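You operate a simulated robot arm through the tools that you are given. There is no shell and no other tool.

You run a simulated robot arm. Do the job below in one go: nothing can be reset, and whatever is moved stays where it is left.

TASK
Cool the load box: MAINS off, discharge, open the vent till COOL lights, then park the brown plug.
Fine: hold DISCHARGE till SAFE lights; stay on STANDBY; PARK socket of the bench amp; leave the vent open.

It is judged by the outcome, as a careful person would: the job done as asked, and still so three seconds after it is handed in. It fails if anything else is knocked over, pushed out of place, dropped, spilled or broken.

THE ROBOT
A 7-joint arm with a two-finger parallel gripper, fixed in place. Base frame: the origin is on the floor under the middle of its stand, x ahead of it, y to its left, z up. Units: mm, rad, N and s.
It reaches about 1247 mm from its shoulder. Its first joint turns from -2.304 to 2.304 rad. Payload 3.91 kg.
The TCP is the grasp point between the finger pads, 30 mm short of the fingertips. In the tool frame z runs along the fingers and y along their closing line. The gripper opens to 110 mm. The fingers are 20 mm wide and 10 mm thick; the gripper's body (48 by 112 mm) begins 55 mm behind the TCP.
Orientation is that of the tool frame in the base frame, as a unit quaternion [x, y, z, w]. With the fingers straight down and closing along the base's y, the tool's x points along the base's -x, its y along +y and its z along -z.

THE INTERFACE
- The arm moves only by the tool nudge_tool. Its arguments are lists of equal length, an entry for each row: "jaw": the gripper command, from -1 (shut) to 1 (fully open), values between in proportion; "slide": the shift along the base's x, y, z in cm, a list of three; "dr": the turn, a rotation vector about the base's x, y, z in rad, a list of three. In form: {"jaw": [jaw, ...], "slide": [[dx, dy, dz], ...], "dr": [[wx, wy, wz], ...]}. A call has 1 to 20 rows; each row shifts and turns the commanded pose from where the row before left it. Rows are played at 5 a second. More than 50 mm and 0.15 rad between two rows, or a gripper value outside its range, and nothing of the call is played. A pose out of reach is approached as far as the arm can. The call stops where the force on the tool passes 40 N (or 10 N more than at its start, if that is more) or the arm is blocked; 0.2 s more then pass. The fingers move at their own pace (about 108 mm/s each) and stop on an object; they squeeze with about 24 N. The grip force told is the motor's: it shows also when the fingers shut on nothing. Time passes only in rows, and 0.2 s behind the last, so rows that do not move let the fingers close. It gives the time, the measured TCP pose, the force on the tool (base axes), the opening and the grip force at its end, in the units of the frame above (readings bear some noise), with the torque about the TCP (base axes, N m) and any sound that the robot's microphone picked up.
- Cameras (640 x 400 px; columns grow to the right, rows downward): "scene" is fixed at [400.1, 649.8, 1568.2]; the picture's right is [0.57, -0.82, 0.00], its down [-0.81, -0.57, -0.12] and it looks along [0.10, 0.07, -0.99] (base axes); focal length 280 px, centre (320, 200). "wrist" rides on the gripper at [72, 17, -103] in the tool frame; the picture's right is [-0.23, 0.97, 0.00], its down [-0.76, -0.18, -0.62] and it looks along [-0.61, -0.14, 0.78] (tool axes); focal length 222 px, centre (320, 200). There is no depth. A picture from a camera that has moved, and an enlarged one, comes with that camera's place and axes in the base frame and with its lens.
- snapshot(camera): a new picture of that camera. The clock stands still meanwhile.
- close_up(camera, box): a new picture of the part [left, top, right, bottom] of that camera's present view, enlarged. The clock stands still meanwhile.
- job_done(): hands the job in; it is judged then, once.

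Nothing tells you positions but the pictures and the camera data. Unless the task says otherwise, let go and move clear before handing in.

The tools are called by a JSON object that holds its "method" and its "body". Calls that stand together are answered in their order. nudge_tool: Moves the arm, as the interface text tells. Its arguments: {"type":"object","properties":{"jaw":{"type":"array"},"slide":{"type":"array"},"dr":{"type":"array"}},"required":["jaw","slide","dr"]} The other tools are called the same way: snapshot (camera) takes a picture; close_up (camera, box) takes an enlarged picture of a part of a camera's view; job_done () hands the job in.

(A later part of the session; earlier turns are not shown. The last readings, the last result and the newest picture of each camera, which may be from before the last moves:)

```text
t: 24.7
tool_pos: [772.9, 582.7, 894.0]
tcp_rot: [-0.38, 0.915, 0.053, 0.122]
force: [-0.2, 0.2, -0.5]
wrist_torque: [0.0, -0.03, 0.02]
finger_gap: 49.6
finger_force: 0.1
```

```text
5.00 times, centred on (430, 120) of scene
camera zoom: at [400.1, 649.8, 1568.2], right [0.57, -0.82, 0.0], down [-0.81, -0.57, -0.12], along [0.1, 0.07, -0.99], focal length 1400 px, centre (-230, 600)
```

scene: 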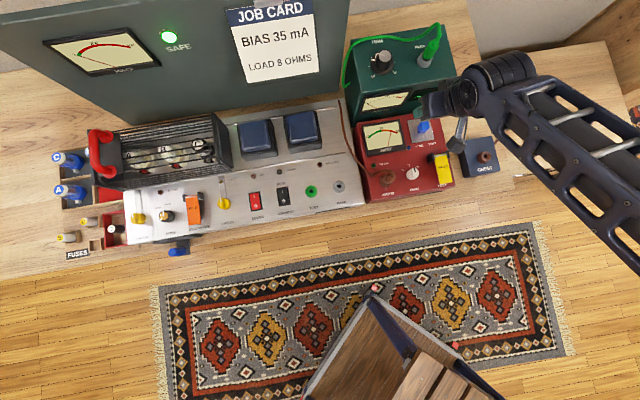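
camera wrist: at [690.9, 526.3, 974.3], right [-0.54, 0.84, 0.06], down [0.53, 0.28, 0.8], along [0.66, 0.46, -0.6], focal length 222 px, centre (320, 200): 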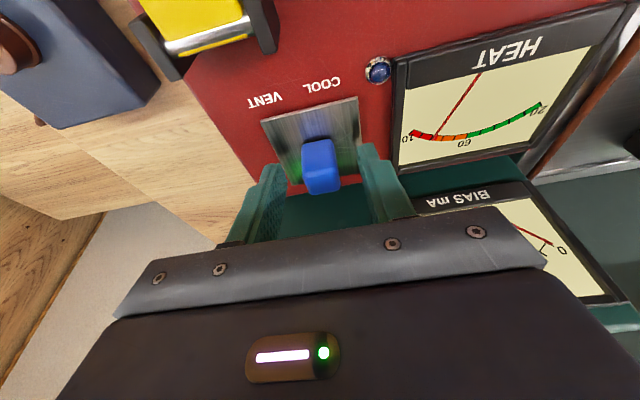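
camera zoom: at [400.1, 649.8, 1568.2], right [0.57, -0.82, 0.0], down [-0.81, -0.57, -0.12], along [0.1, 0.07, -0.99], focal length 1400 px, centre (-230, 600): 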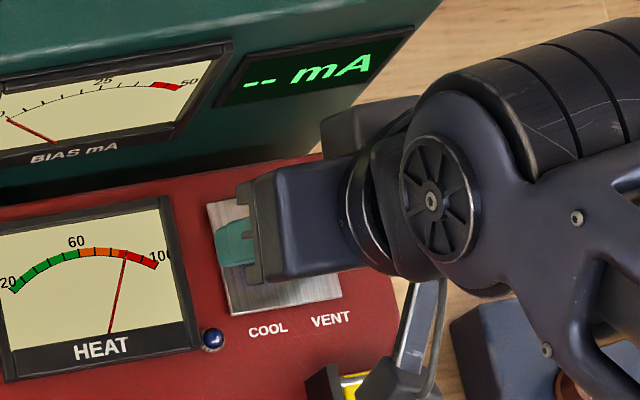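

The knob sits centred between the open fingers, with the tips just above the plate. I'll close on it.

{"method": "nudge_tool", "body": {"jaw": [-0.5, -0.7, -0.8, -0.8], "slide": [[0, 0, 0], [0, 0, 0], [0, 0, 0], [0, 0, 0]], "dr": [[0, 0, 0], [0, 0, 0], [0, 0, 0], [0, 0, 0]]}}

{"method": "snapshot", "body": {"camera": "wrist"}}

```text
t: 25.7
tool_pos: [772.2, 582.7, 894.3]
tcp_rot: [-0.381, 0.915, 0.052, 0.122]
force: [-0.5, 0.8, -1.2]
wrist_torque: [-0.18, -0.33, -0.26]
finger_gap: 22.0
finger_force: 44.9
```

```text
taken
camera wrist: at [691.0, 526.3, 974.4], right [-0.54, 0.84, 0.06], down [0.53, 0.28, 0.8], along [0.66, 0.46, -0.6], focal length 222 px, centre (320, 200)
```

wrist: 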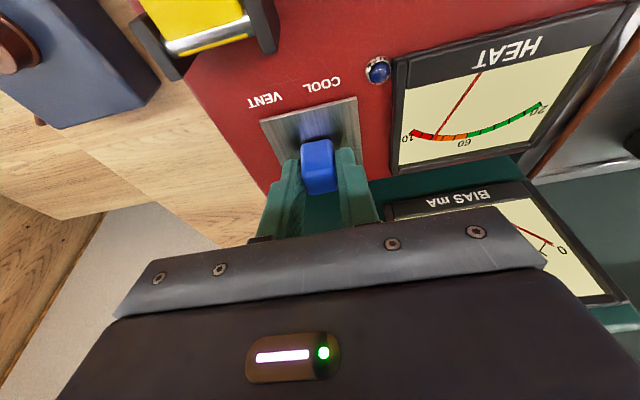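

I have the knob, which is 22 mm wide. Now I'll feel for its direction of travel with 1–2 mm nudges, starting toward the front.

{"method": "nudge_tool", "body": {"jaw": [-0.8, -0.8, -0.8], "slide": [[-0.07, -0.07, 0], [-0.07, -0.07, 0], [0, 0, 0]], "dr": [[0, 0, 0], [0, 0, 0], [0, 0, 0]]}}

```text
t: 26.5
tool_pos: [772.2, 582.4, 893.6]
tcp_rot: [-0.38, 0.915, 0.052, 0.122]
force: [24.3, 23.5, -9.9]
wrist_torque: [0.16, -0.93, -0.38]
finger_gap: 21.9
finger_force: 45.4
```

Toward the front is blocked: 34 N with no movement. I'll back off and try toward the back.

{"method": "nudge_tool", "body": {"jaw": [-0.8, -0.8, -0.8], "slide": [[0.14, 0.14, 0], [0, 0, 0], [0, 0, 0]], "dr": [[0, 0, 0], [0, 0, 0], [0, 0, 0]]}}

{"method": "nudge_tool", "body": {"jaw": [-0.8, -0.8, -0.8], "slide": [[0.05, 0.05, 0], [0.04, 0.04, 0], [0, 0, 0]], "dr": [[0, 0, 0], [0, 0, 0], [0, 0, 0]]}}

```text
t: 27.3
tool_pos: [773.1, 582.4, 894.7]
tcp_rot: [-0.38, 0.916, 0.052, 0.12]
force: [4.6, 4.3, 0.3]
wrist_torque: [-0.71, 0.08, -0.31]
finger_gap: 21.8
finger_force: 45.0
```

```text
t: 28.1
tool_pos: [773.3, 582.8, 893.6]
tcp_rot: [-0.38, 0.916, 0.052, 0.121]
force: [-16.9, -15.0, 4.1]
wrist_torque: [-0.77, 0.3, -0.28]
finger_gap: 21.8
finger_force: 45.2
```

Toward the back resists too. I'll return to neutral and try sideways, toward the right.

{"method": "nudge_tool", "body": {"jaw": [-0.8, -0.8], "slide": [[-0.08, -0.08, 0], [0, 0, 0]], "dr": [[0, 0, 0], [0, 0, 0]]}}

{"method": "nudge_tool", "body": {"jaw": [-0.8, -0.8, -0.8], "slide": [[0.07, -0.07, 0], [0.07, -0.07, 0], [0, 0, 0]], "dr": [[0, 0, 0], [0, 0, 0], [0, 0, 0]]}}

```text
t: 28.7
tool_pos: [771.8, 582.4, 894.1]
tcp_rot: [-0.38, 0.915, 0.053, 0.122]
force: [-6.1, -5.7, -3.3]
wrist_torque: [-0.98, 0.45, -0.3]
finger_gap: 22.0
finger_force: 45.3
```

```text
t: 29.5
tool_pos: [774.2, 580.4, 894.2]
tcp_rot: [-0.381, 0.915, 0.052, 0.121]
force: [-8.7, -8.5, -5.9]
wrist_torque: [0.11, -0.58, -0.2]
finger_gap: 21.8
finger_force: 45.0
```

It moved about 3 mm to the right with no sideways resistance, so the shutter slides right. I'll continue a bit and look.

{"method": "nudge_tool", "body": {"jaw": [-0.8, -0.8, -0.8, -0.8], "slide": [[0.1, -0.2, 0], [0.14, -0.14, 0], [0.14, -0.14, 0], [0, 0, 0]], "dr": [[0, 0, 0], [0, 0, 0], [0, 0, 0], [0, 0, 0]]}}

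{"method": "snapshot", "body": {"camera": "wrist"}}

{"method": "close_up", "body": {"camera": "scene", "box": [380, 80, 480, 160]}}

```text
t: 30.5
tool_pos: [777.8, 576.8, 894.5]
tcp_rot: [-0.38, 0.915, 0.053, 0.122]
force: [9.1, 9.1, -4.4]
wrist_torque: [-0.21, -0.32, -0.25]
finger_gap: 21.8
finger_force: 45.0
```

```text
taken
camera wrist: at [696.2, 520.3, 974.4], right [-0.54, 0.84, 0.06], down [0.53, 0.28, 0.8], along [0.66, 0.46, -0.59], focal length 222 px, centre (320, 200)
```

wrist: 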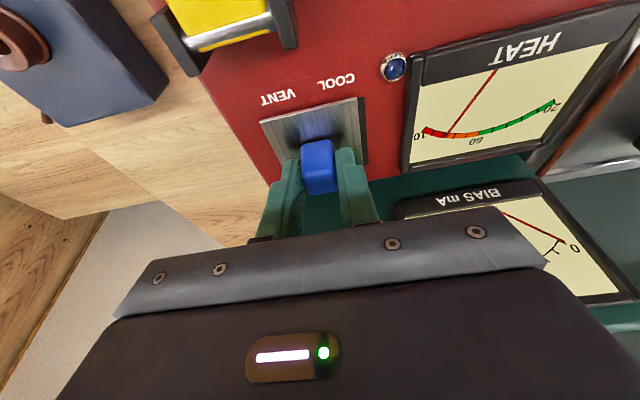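

```text
5.00 times, centred on (430, 120) of scene
camera zoom: at [400.1, 649.8, 1568.2], right [0.57, -0.82, 0.0], down [-0.81, -0.57, -0.12], along [0.1, 0.07, -0.99], focal length 1400 px, centre (-230, 600)
```

zoom: 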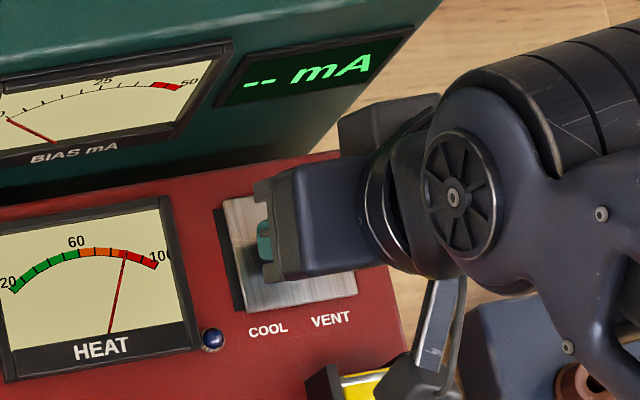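

The plate is a sliding shutter, and a dark vent opening is showing on its left. I'll keep sliding it right.

{"method": "nudge_tool", "body": {"jaw": [-0.8, -0.8, -0.8, -0.8, -0.8, -0.8], "slide": [[0.25, -0.17, 0], [0.21, -0.21, 0], [0.21, -0.21, 0], [0.21, -0.21, 0], [0.21, -0.21, 0], [0, 0, 0]], "dr": [[0, 0, 0], [0, 0, 0], [0, 0, 0], [0, 0, 0], [0, 0, 0], [0, 0, 0]]}}

{"method": "close_up", "body": {"camera": "scene", "box": [380, 80, 480, 160]}}

```text
t: 31.9
tool_pos: [788.2, 567.0, 894.1]
tcp_rot: [-0.381, 0.915, 0.053, 0.123]
force: [6.5, 7.4, 14.0]
wrist_torque: [-0.65, 0.17, -0.31]
finger_gap: 21.8
finger_force: 44.7
```

```text
5.00 times, centred on (430, 120) of scene
camera zoom: at [400.1, 649.8, 1568.2], right [0.57, -0.82, 0.0], down [-0.81, -0.57, -0.12], along [0.1, 0.07, -0.99], focal length 1400 px, centre (-230, 600)
```

zoom: 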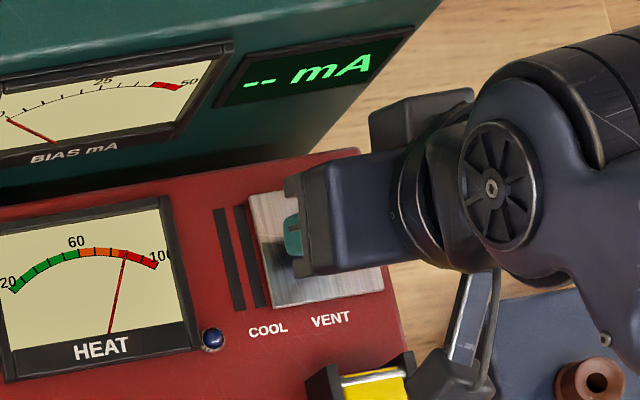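

{"method": "nudge_tool", "body": {"jaw": [-0.8, -0.8, -0.8, -0.8, -0.8, -0.8], "slide": [[0.24, -0.18, 0.04], [0.21, -0.21, 0], [0.21, -0.21, 0], [0.21, -0.21, 0], [0.21, -0.21, 0], [0, 0, 0]], "dr": [[0, 0, 0], [0, 0, 0], [0, 0, 0], [0, 0, 0], [0, 0, 0], [0, 0, 0]]}}

{"method": "close_up", "body": {"camera": "scene", "box": [380, 80, 480, 160]}}

{"method": "snapshot", "body": {"camera": "wrist"}}

```text
t: 33.3
tool_pos: [798.8, 556.4, 893.9]
tcp_rot: [-0.38, 0.916, 0.052, 0.122]
force: [-0.2, 0.6, 22.1]
wrist_torque: [-0.9, 0.41, -0.27]
finger_gap: 21.9
finger_force: 45.1
```

```text
5.00 times, centred on (430, 120) of scene
camera zoom: at [400.1, 649.8, 1568.2], right [0.57, -0.82, 0.0], down [-0.81, -0.57, -0.12], along [0.1, 0.07, -0.99], focal length 1400 px, centre (-230, 600)
```

zoom: 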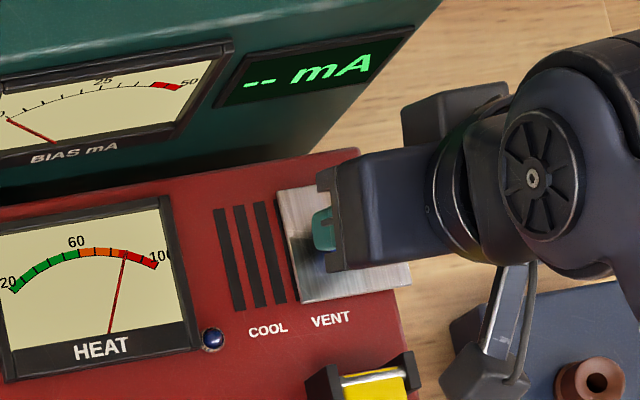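

```text
taken
camera wrist: at [717.0, 499.5, 974.4], right [-0.54, 0.84, 0.06], down [0.53, 0.28, 0.8], along [0.66, 0.46, -0.6], focal length 222 px, centre (320, 200)
```

wrist: 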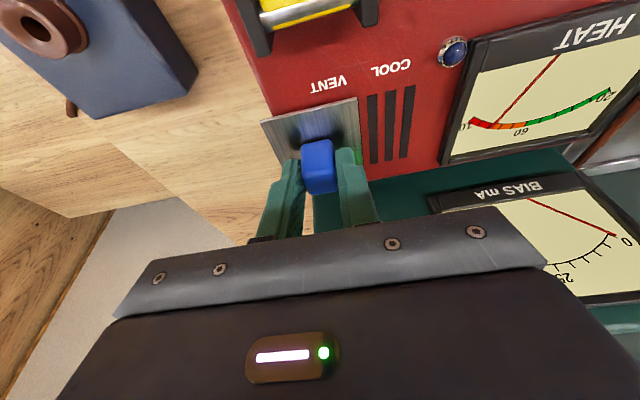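

{"method": "nudge_tool", "body": {"jaw": [-0.8, -0.8, -0.8, -0.8], "slide": [[0.2, -0.2, 0.12], [0.2, -0.2, 0], [0.2, -0.2, 0], [0, 0, 0]], "dr": [[0, 0, 0], [0, 0, 0], [0, 0, 0], [0, 0, 0]]}}

{"method": "close_up", "body": {"camera": "scene", "box": [380, 80, 480, 160]}}

```text
t: 34.3
tool_pos: [803.9, 550.5, 894.1]
tcp_rot: [-0.38, 0.916, 0.051, 0.12]
force: [5.2, 6.5, -7.0]
wrist_torque: [0.76, -1.31, -0.25]
finger_gap: 22.0
finger_force: 45.0
```

```text
5.00 times, centred on (430, 120) of scene
camera zoom: at [400.1, 649.8, 1568.2], right [0.57, -0.82, 0.0], down [-0.81, -0.57, -0.12], along [0.1, 0.07, -0.99], focal length 1400 px, centre (-230, 600)
```

zoom: 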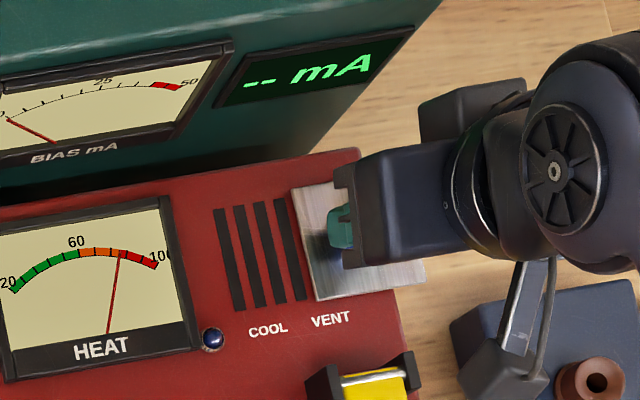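

Four slots are open and the HEAT needle has begun to fall. I'll slide a bit further, in small steps, to find the end of travel.

{"method": "nudge_tool", "body": {"jaw": [-0.8, -0.8, -0.8, -0.8], "slide": [[0.17, -0.13, -0.03], [0.14, -0.14, 0], [0.14, -0.14, 0], [0, 0, 0]], "dr": [[0, 0, 0], [0, 0, 0], [0, 0, 0], [0, 0, 0]]}}

{"method": "close_up", "body": {"camera": "scene", "box": [380, 80, 480, 160]}}

```text
t: 35.3
tool_pos: [808.8, 546.7, 892.2]
tcp_rot: [-0.381, 0.915, 0.052, 0.121]
force: [-3.0, -2.6, -3.3]
wrist_torque: [-1.33, 0.84, -0.32]
finger_gap: 22.0
finger_force: 44.5
```

```text
5.00 times, centred on (430, 120) of scene
camera zoom: at [400.1, 649.8, 1568.2], right [0.57, -0.82, 0.0], down [-0.81, -0.57, -0.12], along [0.1, 0.07, -0.99], focal length 1400 px, centre (-230, 600)
```

zoom: 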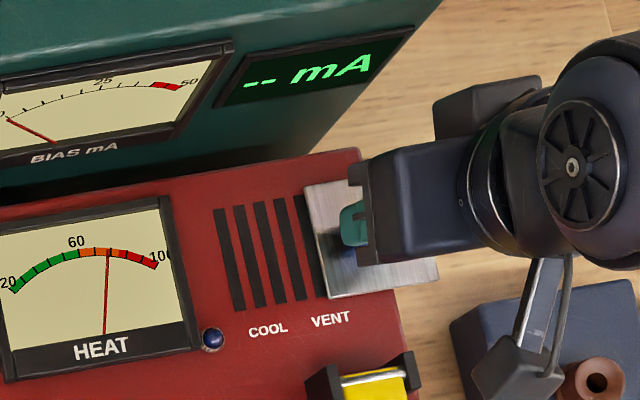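

HEAT is falling quickly. I'll push the shutter a few more mm toward its stop.

{"method": "nudge_tool", "body": {"jaw": [-0.8, -0.8, -0.8, -0.8], "slide": [[0.1, -0.1, 0], [0.1, -0.1, 0], [0.1, -0.1, 0], [0, 0, 0]], "dr": [[0, 0, 0], [0, 0, 0], [0, 0, 0], [0, 0, 0]]}}

{"method": "close_up", "body": {"camera": "scene", "box": [380, 80, 480, 160]}}

```text
t: 36.3
tool_pos: [811.1, 545.0, 894.0]
tcp_rot: [-0.381, 0.915, 0.053, 0.121]
force: [-22.8, -4.1, -12.9]
wrist_torque: [0.17, -0.4, -0.21]
finger_gap: 22.2
finger_force: 44.9
```

```text
5.00 times, centred on (430, 120) of scene
camera zoom: at [400.1, 649.8, 1568.2], right [0.57, -0.82, 0.0], down [-0.81, -0.57, -0.12], along [0.1, 0.07, -0.99], focal length 1400 px, centre (-230, 600)
```

zoom: 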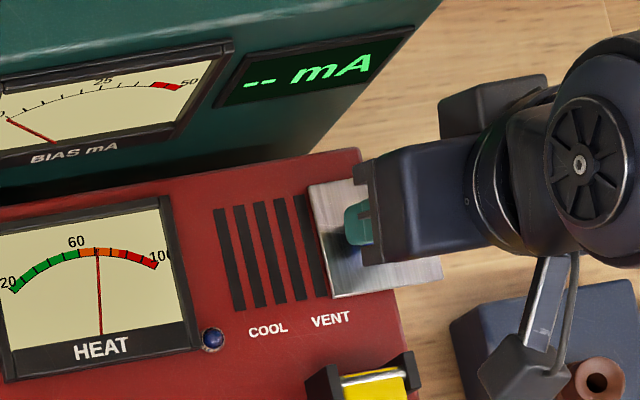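

The end stop is reached, with a side force of about 13 N, and five slots are open. I'll relieve that force and wait for COOL while holding.

{"method": "nudge_tool", "body": {"jaw": [-0.8, -0.8, -0.8, -0.8, -0.8, -0.8, -0.8, -0.8, -0.8, -0.8], "slide": [[-0.12, 0.04, 0.03], [0, 0, 0], [0, 0, 0], [0, 0, 0], [0, 0, 0], [0, 0, 0], [0, 0, 0], [0, 0, 0], [0, 0, 0], [0, 0, 0]], "dr": [[0, 0, 0], [0, 0, 0], [0, 0, 0], [0, 0, 0], [0, 0, 0], [0, 0, 0], [0, 0, 0], [0, 0, 0], [0, 0, 0], [0, 0, 0]]}}

{"method": "close_up", "body": {"camera": "scene", "box": [380, 80, 480, 160]}}

```text
t: 38.5
tool_pos: [811.1, 543.5, 893.9]
tcp_rot: [-0.38, 0.916, 0.052, 0.121]
force: [-23.1, -3.5, -29.4]
wrist_torque: [-0.59, 0.32, -0.14]
finger_gap: 21.8
finger_force: 45.0
```

```text
5.00 times, centred on (430, 120) of scene
camera zoom: at [400.1, 649.8, 1568.2], right [0.57, -0.82, 0.0], down [-0.81, -0.57, -0.12], along [0.1, 0.07, -0.99], focal length 1400 px, centre (-230, 600)
```

zoom: 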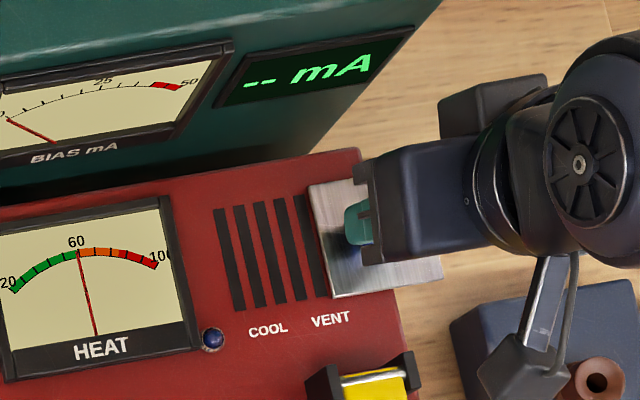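

HEAT is at about 60 and still falling. I'll relieve the residual force and let go of the knob, since friction holds the shutter.

{"method": "nudge_tool", "body": {"jaw": [-0.8, -0.8, -0.6, -0.4, -0.2, -0.1, -0.1], "slide": [[-0.08, 0.02, -0.12], [0, 0, 0], [0, 0, 0], [0, 0, 0], [0, 0, 0], [0, 0, 0], [0, 0, 0]], "dr": [[0, 0, 0], [0, 0, 0], [0, 0, 0], [0, 0, 0], [0, 0, 0], [0, 0, 0], [0, 0, 0]]}}

{"method": "close_up", "body": {"camera": "scene", "box": [380, 80, 480, 160]}}

{"method": "snapshot", "body": {"camera": "wrist"}}

```text
t: 40.1
tool_pos: [810.5, 544.1, 893.0]
tcp_rot: [-0.38, 0.916, 0.052, 0.121]
force: [0.5, 0.2, -0.3]
wrist_torque: [0.04, 0.0, 0.0]
finger_gap: 49.4
finger_force: 0.0
```

```text
5.00 times, centred on (430, 120) of scene
camera zoom: at [400.1, 649.8, 1568.2], right [0.57, -0.82, 0.0], down [-0.81, -0.57, -0.12], along [0.1, 0.07, -0.99], focal length 1400 px, centre (-230, 600)
```

zoom: 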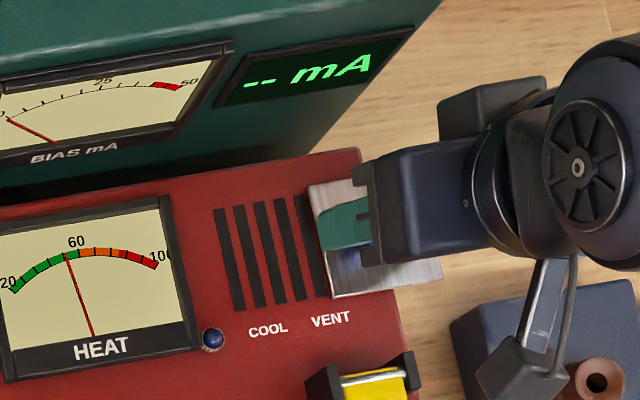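

```text
taken
camera wrist: at [728.7, 487.5, 974.5], right [-0.54, 0.84, 0.06], down [0.53, 0.28, 0.8], along [0.66, 0.46, -0.6], focal length 222 px, centre (320, 200)
```

wrist: 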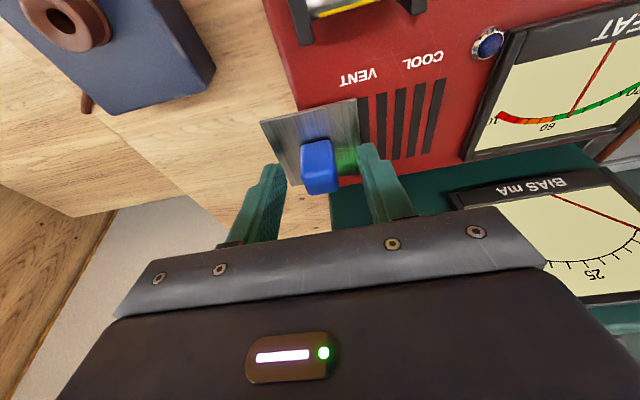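

The shutter stays open after release. I'll lift straight up clear of the knob, level the tool, and check COOL.

{"method": "nudge_tool", "body": {"jaw": [-0.1, -0.1, -0.1, -0.1, -0.1, -0.1], "slide": [[0, 0, 2], [0, 0, 3], [0, 0, 4], [-1, -1, 3], [-2, -2, 0], [0, 0, 0]], "dr": [[0, 0, 0], [0, 0, 0], [0, 0, 0], [0, 0, 0], [0, 0, 0], [0, 0, 0]]}}

{"method": "close_up", "body": {"camera": "scene", "box": [340, 80, 480, 210]}}

{"method": "snapshot", "body": {"camera": "wrist"}}

```text
t: 41.5
tool_pos: [781.0, 512.4, 1013.6]
tcp_rot: [-0.381, 0.915, 0.052, 0.122]
force: [0.0, -0.2, 0.1]
wrist_torque: [0.02, -0.01, -0.01]
finger_gap: 49.5
finger_force: 0.0
```

```text
3.08 times, centred on (410, 145) of scene
camera zoom: at [400.1, 649.8, 1568.2], right [0.57, -0.82, 0.0], down [-0.81, -0.57, -0.12], along [0.1, 0.07, -0.99], focal length 861 px, centre (43, 369)
```

zoom: 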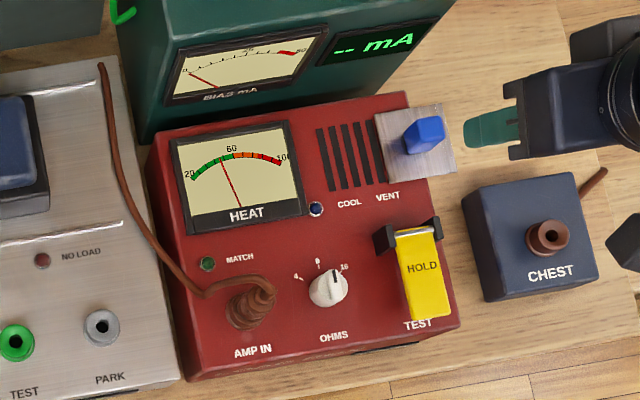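

```text
taken
camera wrist: at [700.1, 455.7, 1094.6], right [-0.54, 0.84, 0.06], down [0.53, 0.28, 0.8], along [0.66, 0.46, -0.6], focal length 222 px, centre (320, 200)
```

wrist: 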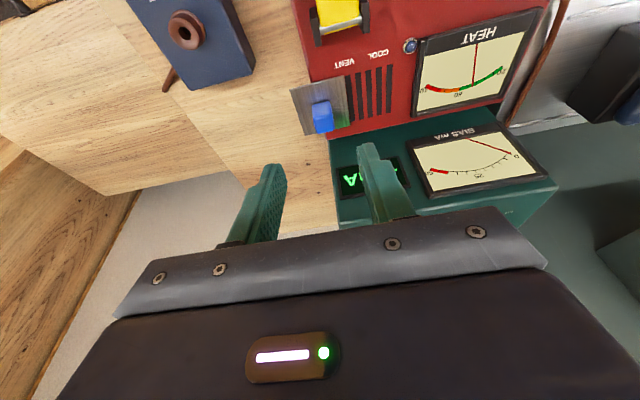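

COOL isn't lit yet; HEAT is around 52 and falling. Meanwhile I'll level the tool and turn it 90°, so the fingers close front-to-back and the cable, which leaves the plug toward the left, stays clear of them. I'll bring it high over the brown plug.

{"method": "nudge_tool", "body": {"jaw": [0, 0, 0, 0, 0, 0, 0, 0, 0, 0, 0, 0, 0, 0], "slide": [[0, 0, 1.5], [0, 0, 1.5], [-1.6, 0.66, 0.5], [-1.6, 0.66, 0], [-1.6, 0.66, 0], [-1.6, 0.66, 0], [-1.6, 0.66, 0], [-1.6, 0.66, 0], [-1.6, 0.66, 0], [-1.6, 0.66, 0], [-1.6, 0.66, 0], [-1.6, 0.66, 0], [-1.6, 0.66, 0], [0, 0, 0]], "dr": [[-0.0935, 0.0935, 0], [-0.0935, 0.0935, 0], [0, 0, 0.1428], [0, 0, 0.1428], [0, 0, 0.1428], [0, 0, 0.1428], [0, 0, 0.1428], [0, 0, 0.1428], [0, 0, 0.1428], [0, 0, 0.1428], [0, 0, 0.1428], [0, 0, 0.1428], [0, 0, 0.1428], [0, 0, 0]]}}

{"method": "snapshot", "body": {"camera": "wrist"}}

{"method": "snapshot", "body": {"camera": "scene"}}

```text
t: 44.5
tool_pos: [604.1, 586.9, 1048.7]
tcp_rot: [0.924, -0.382, 0.0, 0.001]
force: [-0.3, 0.4, -0.3]
wrist_torque: [0.01, 0.01, -0.01]
finger_gap: 55.1
finger_force: 0.0
```

```text
taken
camera wrist: at [642.3, 524.1, 1152.5], right [-0.85, -0.53, 0.0], down [-0.41, 0.66, 0.62], along [-0.33, 0.53, -0.78], focal length 222 px, centre (320, 200)
```

wrist: 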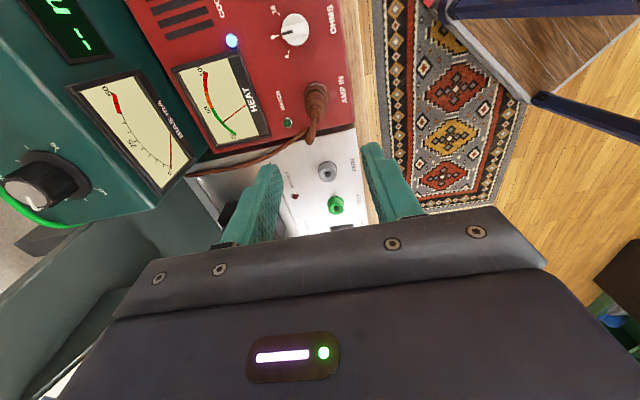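

```text
taken
```

scene: 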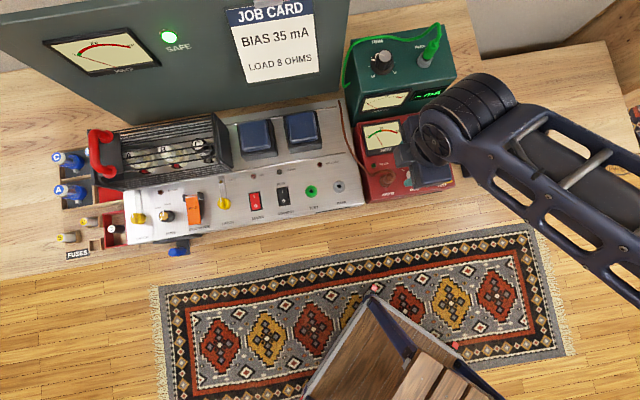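

COOL now appears lit, a bright blue lamp at top centre. I'll zoom in on it and on the plug.

{"method": "close_up", "body": {"camera": "wrist", "box": [260, 60, 380, 160]}}

{"method": "close_up", "body": {"camera": "wrist", "box": [150, 0, 290, 100]}}

{"method": "close_up", "body": {"camera": "scene", "box": [340, 110, 440, 210]}}

```text
4.00 times, centred on (320, 110) of wrist
camera zoom: at [642.3, 524.1, 1152.5], right [-0.85, -0.53, 0.0], down [-0.41, 0.66, 0.62], along [-0.33, 0.53, -0.78], focal length 888 px, centre (320, 560)
```

zoom: 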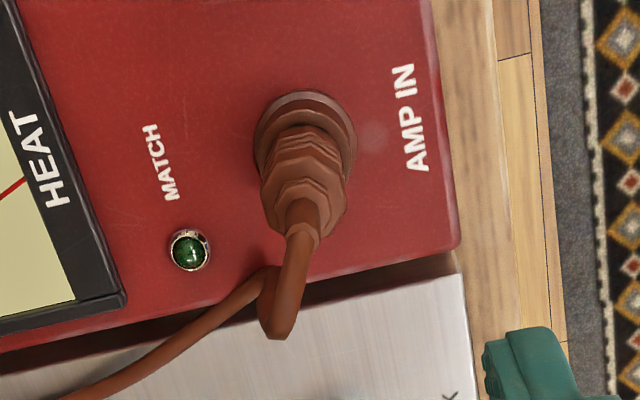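

```text
4.00 times, centred on (220, 50) of wrist
camera zoom: at [642.3, 524.1, 1152.5], right [-0.85, -0.53, 0.0], down [-0.41, 0.66, 0.62], along [-0.33, 0.53, -0.78], focal length 888 px, centre (720, 800)
```

zoom: 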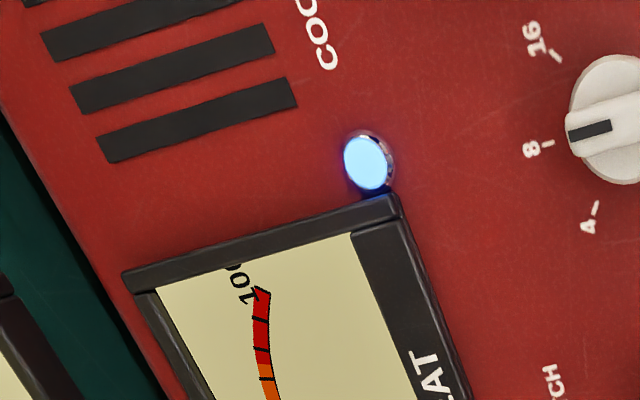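

```text
4.00 times, centred on (390, 160) of scene
camera zoom: at [400.1, 649.8, 1568.2], right [0.57, -0.82, 0.0], down [-0.81, -0.57, -0.12], along [0.1, 0.07, -0.99], focal length 1120 px, centre (40, 360)
```

zoom: 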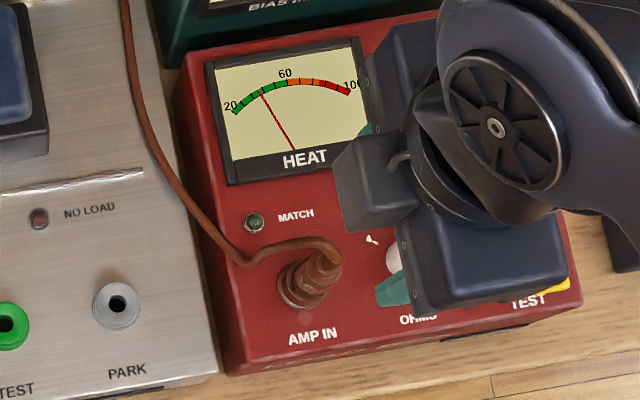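

COOL is lit, so the vent job is done. The plug stands vertical at r ≈ 17, d ≈ 845 with its top near z 940, and the cable drops off to the left. I'll centre over it and descend to just above the top, then check.

{"method": "nudge_tool", "body": {"jaw": [0, 0, 0, 0], "slide": [[0.6, -0.15, -2.2], [0, 0, -2.5], [0, 0, -2.2], [0, 0, 0]], "dr": [[0, 0, 0], [0, 0, 0], [0, 0, 0], [0, 0, 0]]}}

{"method": "snapshot", "body": {"camera": "wrist"}}

{"method": "close_up", "body": {"camera": "wrist", "box": [240, 60, 400, 200]}}

{"method": "close_up", "body": {"camera": "scene", "box": [340, 110, 440, 210]}}

```text
t: 45.5
tool_pos: [609.0, 583.1, 978.9]
tcp_rot: [0.924, -0.383, -0.001, 0.001]
force: [0.1, -0.3, 0.1]
wrist_torque: [0.01, -0.02, -0.03]
finger_gap: 55.0
finger_force: 0.0
```

```text
taken
camera wrist: at [647.3, 521.7, 1082.7], right [-0.85, -0.53, 0.0], down [-0.41, 0.67, 0.62], along [-0.33, 0.53, -0.78], focal length 222 px, centre (320, 200)
```

wrist: 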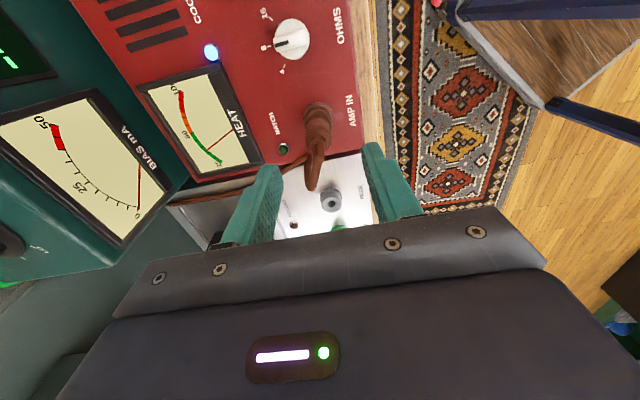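

```text
2.86 times, centred on (320, 130) of wrist
camera zoom: at [647.3, 521.7, 1082.7], right [-0.85, -0.53, 0.0], down [-0.41, 0.67, 0.62], along [-0.33, 0.53, -0.78], focal length 635 px, centre (320, 400)
```

zoom: 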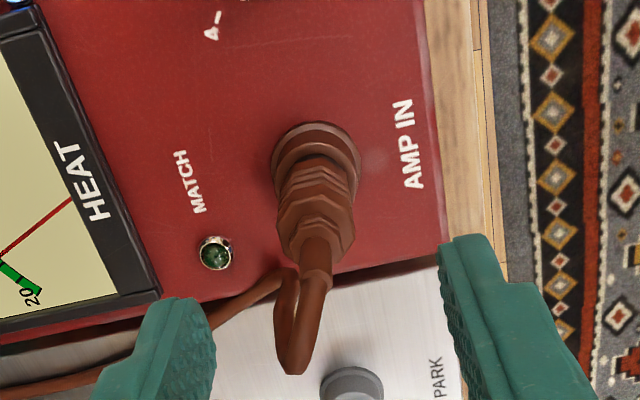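

```text
4.00 times, centred on (390, 160) of scene
camera zoom: at [400.1, 649.8, 1568.2], right [0.57, -0.82, 0.0], down [-0.81, -0.57, -0.12], along [0.1, 0.07, -0.99], focal length 1120 px, centre (40, 360)
```

zoom: 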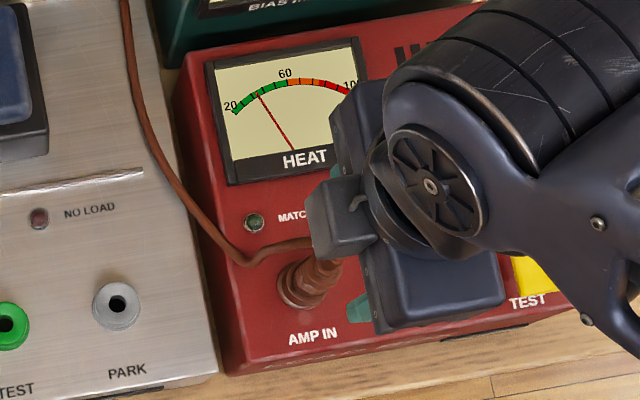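

The plug is well centred between the open fingers, in line with the tool axis. I'll descend so the pads straddle its body, tips at about z 883.

{"method": "nudge_tool", "body": {"jaw": [0, 0, 0, 0, 0, 0], "slide": [[0.08, 0.06, -1.5], [0, 0, -1.5], [0, 0, -1.5], [0, 0, -1.2], [0, 0, -1.0], [0, 0, 0]], "dr": [[0, 0, 0], [0, 0, 0], [0, 0, 0], [0, 0, 0], [0, 0, 0], [0, 0, 0]]}}

{"method": "snapshot", "body": {"camera": "wrist"}}

{"method": "close_up", "body": {"camera": "wrist", "box": [240, 80, 400, 230]}}

{"method": "close_up", "body": {"camera": "scene", "box": [340, 110, 440, 210]}}

```text
t: 46.9
tool_pos: [611.6, 586.2, 913.2]
tcp_rot: [0.925, -0.381, -0.002, 0.001]
force: [-0.2, 0.2, 0.0]
wrist_torque: [-0.02, 0.03, 0.02]
finger_gap: 55.1
finger_force: 0.1
```

```text
taken
camera wrist: at [649.3, 523.2, 1015.8], right [-0.85, -0.53, 0.0], down [-0.41, 0.67, 0.62], along [-0.33, 0.53, -0.78], focal length 222 px, centre (320, 200)
```

wrist: 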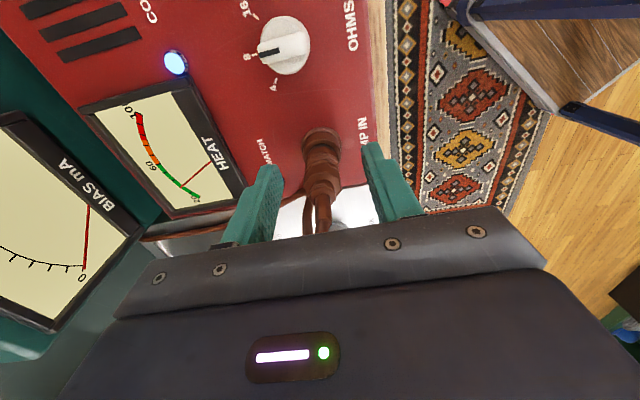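

```text
2.67 times, centred on (320, 155) of wrist
camera zoom: at [649.3, 523.2, 1015.8], right [-0.85, -0.53, 0.0], down [-0.41, 0.67, 0.62], along [-0.33, 0.53, -0.78], focal length 592 px, centre (320, 320)
```

zoom: 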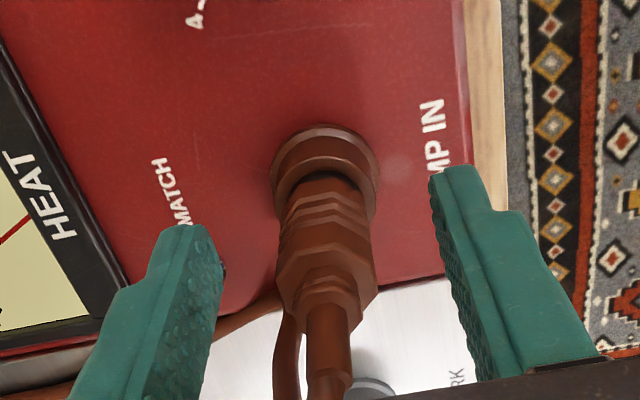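

```text
4.00 times, centred on (390, 160) of scene
camera zoom: at [400.1, 649.8, 1568.2], right [0.57, -0.82, 0.0], down [-0.81, -0.57, -0.12], along [0.1, 0.07, -0.99], focal length 1120 px, centre (40, 360)
```

zoom: 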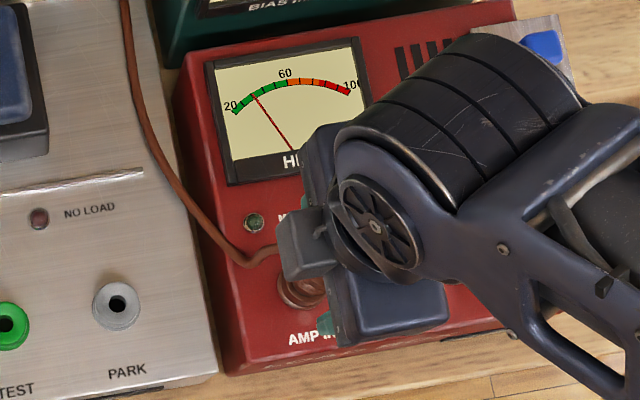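

The plug is nicely between the pads. I'll shift 2 mm to centre and close on it.

{"method": "nudge_tool", "body": {"jaw": [0, -0.3, -0.5, -0.75, -1, -1], "slide": [[-0.13, -0.13, 0], [0, 0, 0], [0, 0, 0], [0, 0, 0], [0, 0, 0], [0, 0, 0]], "dr": [[0, 0, 0], [0, 0, 0], [0, 0, 0], [0, 0, 0], [0, 0, 0], [0, 0, 0]]}}

{"method": "close_up", "body": {"camera": "wrist", "box": [240, 80, 400, 230]}}

```text
t: 48.3
tool_pos: [609.8, 583.5, 913.2]
tcp_rot: [0.924, -0.382, -0.002, 0.002]
force: [0.3, 0.0, 2.3]
wrist_torque: [0.08, -0.06, -0.03]
finger_gap: 21.5
finger_force: 23.9
```

```text
2.67 times, centred on (320, 155) of wrist
camera zoom: at [648.2, 521.7, 1015.8], right [-0.85, -0.53, 0.0], down [-0.41, 0.67, 0.62], along [-0.33, 0.53, -0.78], focal length 592 px, centre (320, 320)
```

zoom: 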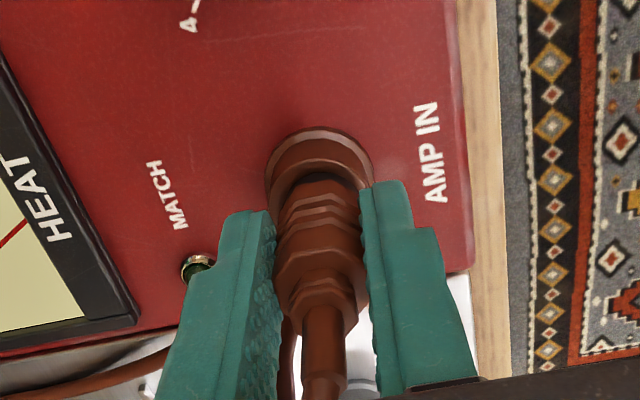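

The plug is gripped at 21.5 mm. I'll pull it straight up slowly.

{"method": "nudge_tool", "body": {"jaw": [-1, -1, -1, -1, -1], "slide": [[0, 0, 0.2], [0, 0, 0.3], [0, 0, 0.3], [0, 0, 0.4], [0, 0, 0]], "dr": [[0, 0, 0], [0, 0, 0], [0, 0, 0], [0, 0, 0], [0, 0, 0]]}}

{"method": "close_up", "body": {"camera": "wrist", "box": [240, 80, 400, 230]}}

```text
t: 49.5
tool_pos: [610.0, 583.3, 925.0]
tcp_rot: [0.924, -0.382, -0.002, 0.0]
force: [0.2, 0.5, -0.3]
wrist_torque: [0.07, -0.05, 0.01]
finger_gap: 21.3
finger_force: 23.7
```

```text
2.67 times, centred on (320, 155) of wrist
camera zoom: at [647.9, 521.9, 1028.0], right [-0.85, -0.53, 0.0], down [-0.41, 0.66, 0.62], along [-0.33, 0.53, -0.78], focal length 592 px, centre (320, 320)
```

zoom: 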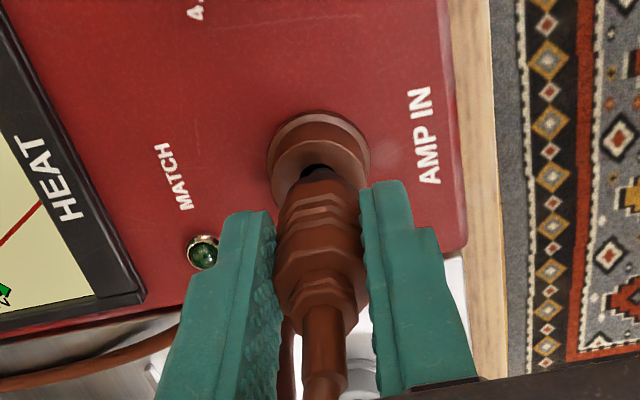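

The plug is coming out cleanly with hardly any force. I'll continue up until it's well clear.

{"method": "nudge_tool", "body": {"jaw": [-1, -1, -1, -1, -1, -1], "slide": [[0, 0, 0.8], [0, 0, 1.2], [0, 0, 1.5], [0, 0, 1.5], [0, 0, 1.5], [0, 0, 0]], "dr": [[0, 0, 0], [0, 0, 0], [0, 0, 0], [0, 0, 0], [0, 0, 0], [0, 0, 0]]}}

{"method": "snapshot", "body": {"camera": "wrist"}}

{"method": "close_up", "body": {"camera": "wrist", "box": [240, 60, 400, 230]}}

{"method": "snapshot", "body": {"camera": "scene"}}

```text
t: 50.9
tool_pos: [609.1, 585.3, 988.5]
tcp_rot: [0.924, -0.382, -0.001, 0.001]
force: [0.6, -0.4, -1.4]
wrist_torque: [-0.03, 0.02, -0.01]
finger_gap: 21.3
finger_force: 24.2
```

```text
taken
camera wrist: at [648.1, 521.9, 1092.8], right [-0.85, -0.53, 0.0], down [-0.41, 0.67, 0.62], along [-0.33, 0.53, -0.78], focal length 222 px, centre (320, 200)
```

wrist: 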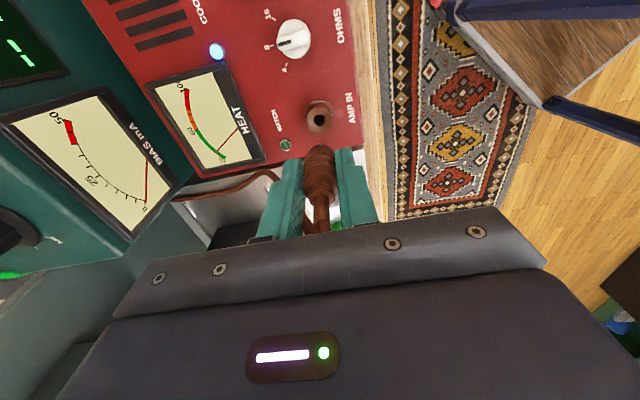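

```text
2.35 times, centred on (320, 145) of wrist
camera zoom: at [648.1, 521.9, 1092.8], right [-0.85, -0.53, 0.0], down [-0.41, 0.67, 0.62], along [-0.33, 0.53, -0.78], focal length 523 px, centre (320, 329)
```

zoom: 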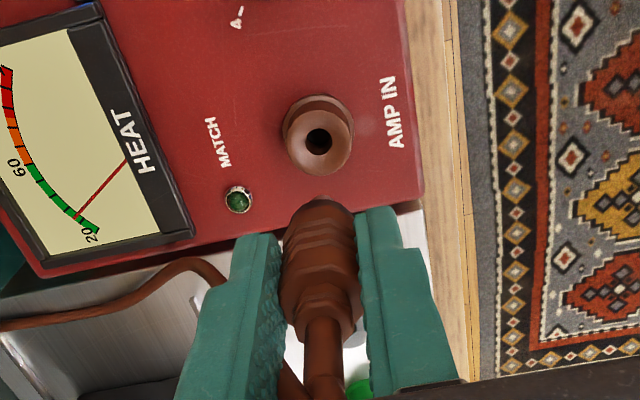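

```text
taken
```

scene: 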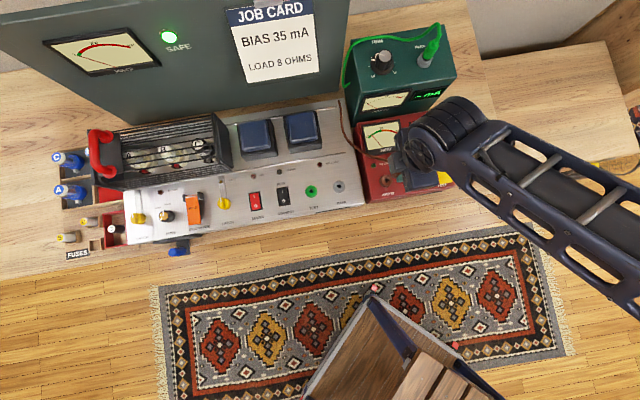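

The plug is out and held firmly. I'll zoom the scene view to see its lower end.

{"method": "close_up", "body": {"camera": "scene", "box": [350, 120, 440, 200]}}

{"method": "close_up", "body": {"camera": "wrist", "box": [285, 90, 355, 160]}}

```text
5.00 times, centred on (395, 160) of scene
camera zoom: at [400.1, 649.8, 1568.2], right [0.57, -0.82, 0.0], down [-0.81, -0.57, -0.12], along [0.1, 0.07, -0.99], focal length 1400 px, centre (-55, 400)
```

zoom: 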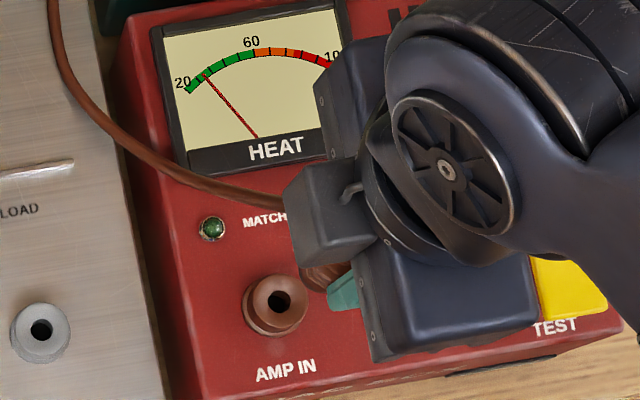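

```text
5.71 times, centred on (320, 125) of wrist
camera zoom: at [648.1, 521.9, 1092.8], right [-0.85, -0.53, 0.0], down [-0.41, 0.67, 0.62], along [-0.33, 0.53, -0.78], focal length 1269 px, centre (320, 629)
```

zoom: 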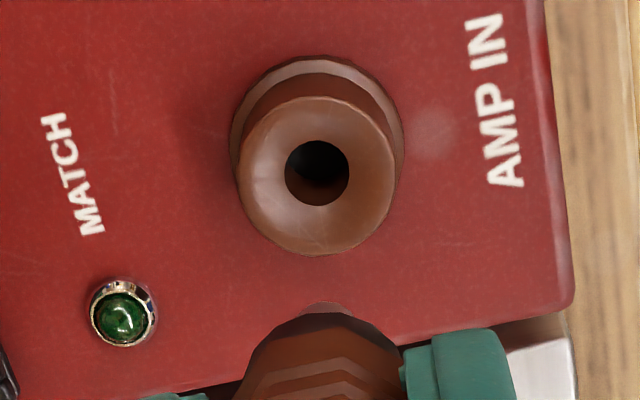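

The pin tip shows just below the body. The PARK hole lies about 119 mm left of and 9 mm behind the AMP IN hole, and about 24 mm lower. I'll carry the plug there at height and then align by matching the view.

{"method": "nudge_tool", "body": {"jaw": [-1, -1, -1, -1, -1, -1], "slide": [[-1.94, 2.28, 0], [-1.94, 2.28, 0], [-1.95, 2.28, 0], [-1.95, 2.27, -1], [0, 0, -1.4], [0, 0, 0]], "dr": [[0, 0, 0], [0, 0, 0], [0, 0, 0], [0, 0, 0], [0, 0, 0], [0, 0, 0]]}}

{"method": "snapshot", "body": {"camera": "wrist"}}

{"method": "close_up", "body": {"camera": "wrist", "box": [285, 90, 355, 160]}}

{"method": "close_up", "body": {"camera": "scene", "box": [300, 130, 400, 210]}}

```text
t: 52.3
tool_pos: [532.5, 674.9, 966.7]
tcp_rot: [0.924, -0.382, 0.0, 0.001]
force: [0.2, 0.0, -0.8]
wrist_torque: [-0.02, -0.03, 0.0]
finger_gap: 21.4
finger_force: 23.8
```

```text
taken
camera wrist: at [570.9, 612.5, 1068.8], right [-0.85, -0.53, 0.0], down [-0.41, 0.67, 0.62], along [-0.33, 0.53, -0.78], focal length 222 px, centre (320, 200)
```

wrist: 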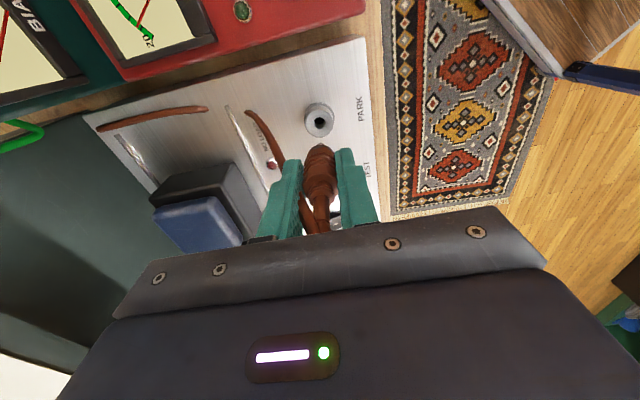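

```text
5.71 times, centred on (320, 125) of wrist
camera zoom: at [570.9, 612.5, 1068.8], right [-0.85, -0.53, 0.0], down [-0.41, 0.67, 0.62], along [-0.33, 0.53, -0.78], focal length 1269 px, centre (320, 629)
```

zoom: 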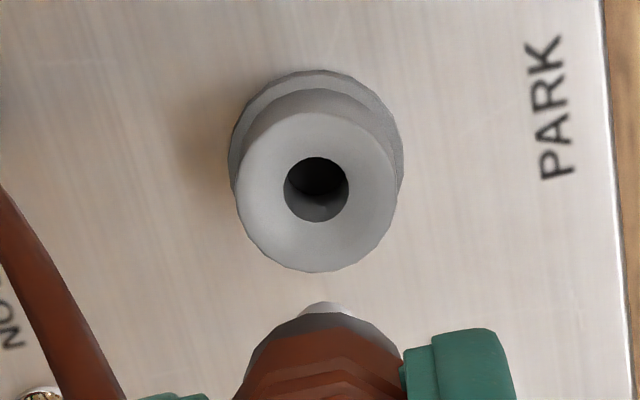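

```text
5.00 times, centred on (350, 170) of scene
camera zoom: at [400.1, 649.8, 1568.2], right [0.57, -0.82, 0.0], down [-0.81, -0.57, -0.12], along [0.1, 0.07, -0.99], focal length 1400 px, centre (170, 350)
```

zoom: 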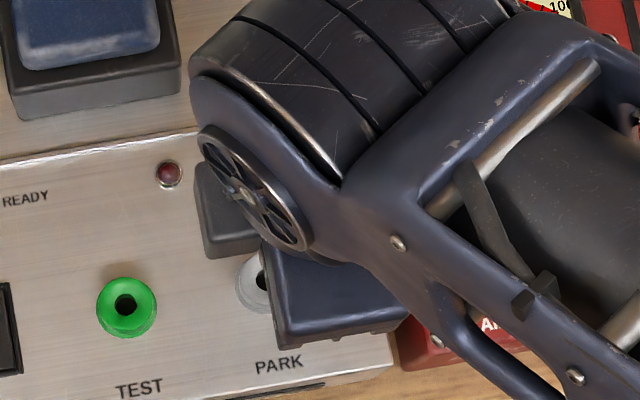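

The PARK hole is almost exactly where the AMP IN hole appeared. I'll apply a small correction and lower until the pin is about 15 mm above the collar, then check directly.

{"method": "nudge_tool", "body": {"jaw": [-1, -1, -1, -1], "slide": [[-0.06, 0.13, -1.5], [0, 0, -1.5], [0, 0, -1.4], [0, 0, 0]], "dr": [[0, 0, 0], [0, 0, 0], [0, 0, 0], [0, 0, 0]]}}

{"method": "close_up", "body": {"camera": "wrist", "box": [285, 110, 355, 180]}}

{"method": "close_up", "body": {"camera": "scene", "box": [300, 130, 400, 210]}}

```text
t: 53.3
tool_pos: [532.9, 677.7, 921.8]
tcp_rot: [0.924, -0.382, -0.001, 0.002]
force: [-0.8, -0.5, -0.7]
wrist_torque: [-0.01, 0.0, 0.03]
finger_gap: 21.1
finger_force: 24.4
```

```text
5.71 times, centred on (320, 145) of wrist
camera zoom: at [570.2, 615.3, 1025.1], right [-0.85, -0.53, 0.0], down [-0.41, 0.67, 0.62], along [-0.33, 0.53, -0.78], focal length 1269 px, centre (320, 514)
```

zoom: 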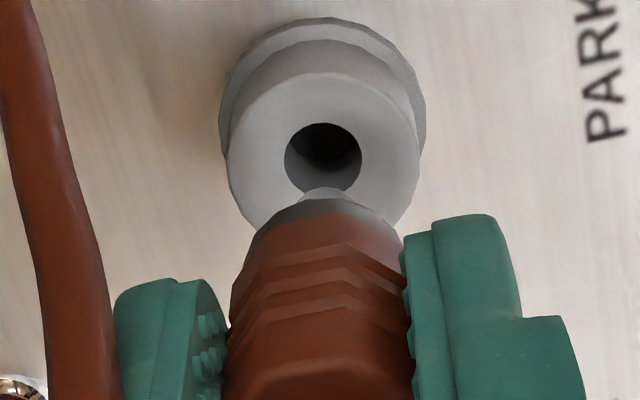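

```text
5.00 times, centred on (350, 170) of scene
camera zoom: at [400.1, 649.8, 1568.2], right [0.57, -0.82, 0.0], down [-0.81, -0.57, -0.12], along [0.1, 0.07, -0.99], focal length 1400 px, centre (170, 350)
```

zoom: 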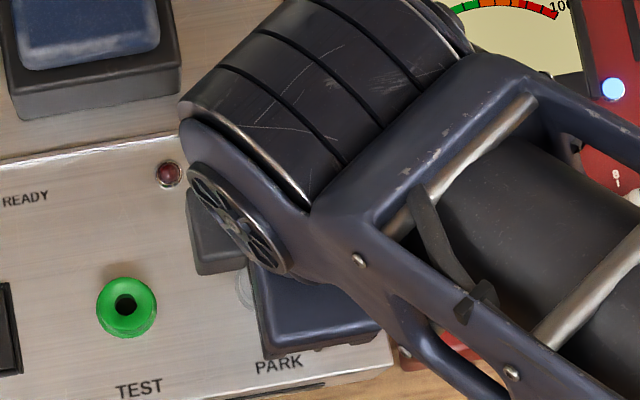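

Comparing edge positions from both sockets, PARK sits about 17 mm lower than AMP IN, and I've drifted about 2 mm too far left. I'll correct that and come down a further 8 mm for another check.

{"method": "nudge_tool", "body": {"jaw": [-1, -1, -1, -1], "slide": [[0.06, -0.23, 0], [0, 0, -0.4], [0, 0, -0.4], [0, 0, 0]], "dr": [[0, 0, 0], [0, 0, 0], [0, 0, 0], [0, 0, 0]]}}

{"method": "close_up", "body": {"camera": "wrist", "box": [285, 110, 355, 180]}}

{"method": "close_up", "body": {"camera": "wrist", "box": [240, 80, 400, 230]}}

```text
t: 54.3
tool_pos: [531.9, 674.2, 913.3]
tcp_rot: [0.924, -0.381, 0.0, 0.002]
force: [0.2, 1.0, -0.8]
wrist_torque: [-0.01, 0.05, -0.02]
finger_gap: 21.3
finger_force: 23.9
```

```text
5.71 times, centred on (320, 145) of wrist
camera zoom: at [570.8, 612.3, 1016.8], right [-0.85, -0.53, 0.0], down [-0.41, 0.67, 0.62], along [-0.33, 0.53, -0.78], focal length 1269 px, centre (320, 514)
```

zoom: 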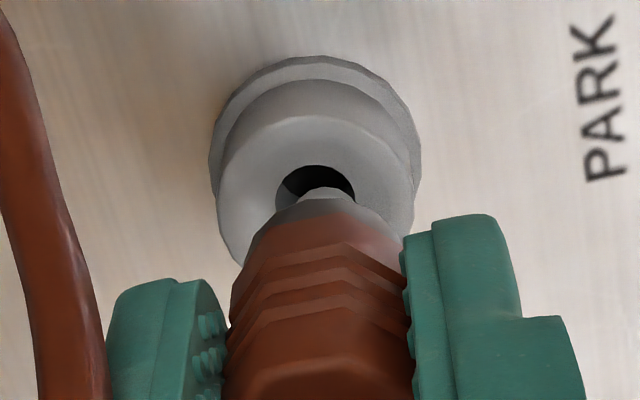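

```text
2.67 times, centred on (320, 155) of wrist
camera zoom: at [570.8, 612.3, 1016.8], right [-0.85, -0.53, 0.0], down [-0.41, 0.67, 0.62], along [-0.33, 0.53, -0.78], focal length 592 px, centre (320, 320)
```

zoom: 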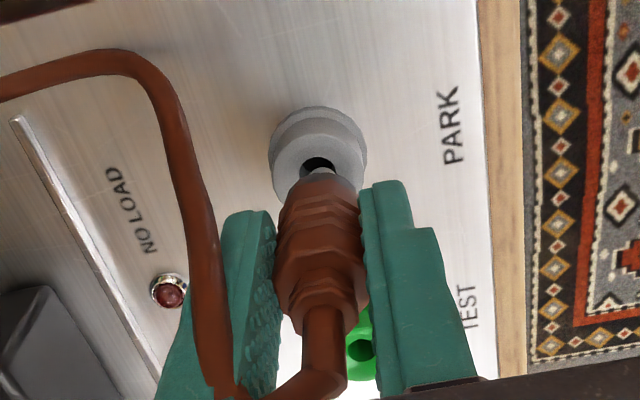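

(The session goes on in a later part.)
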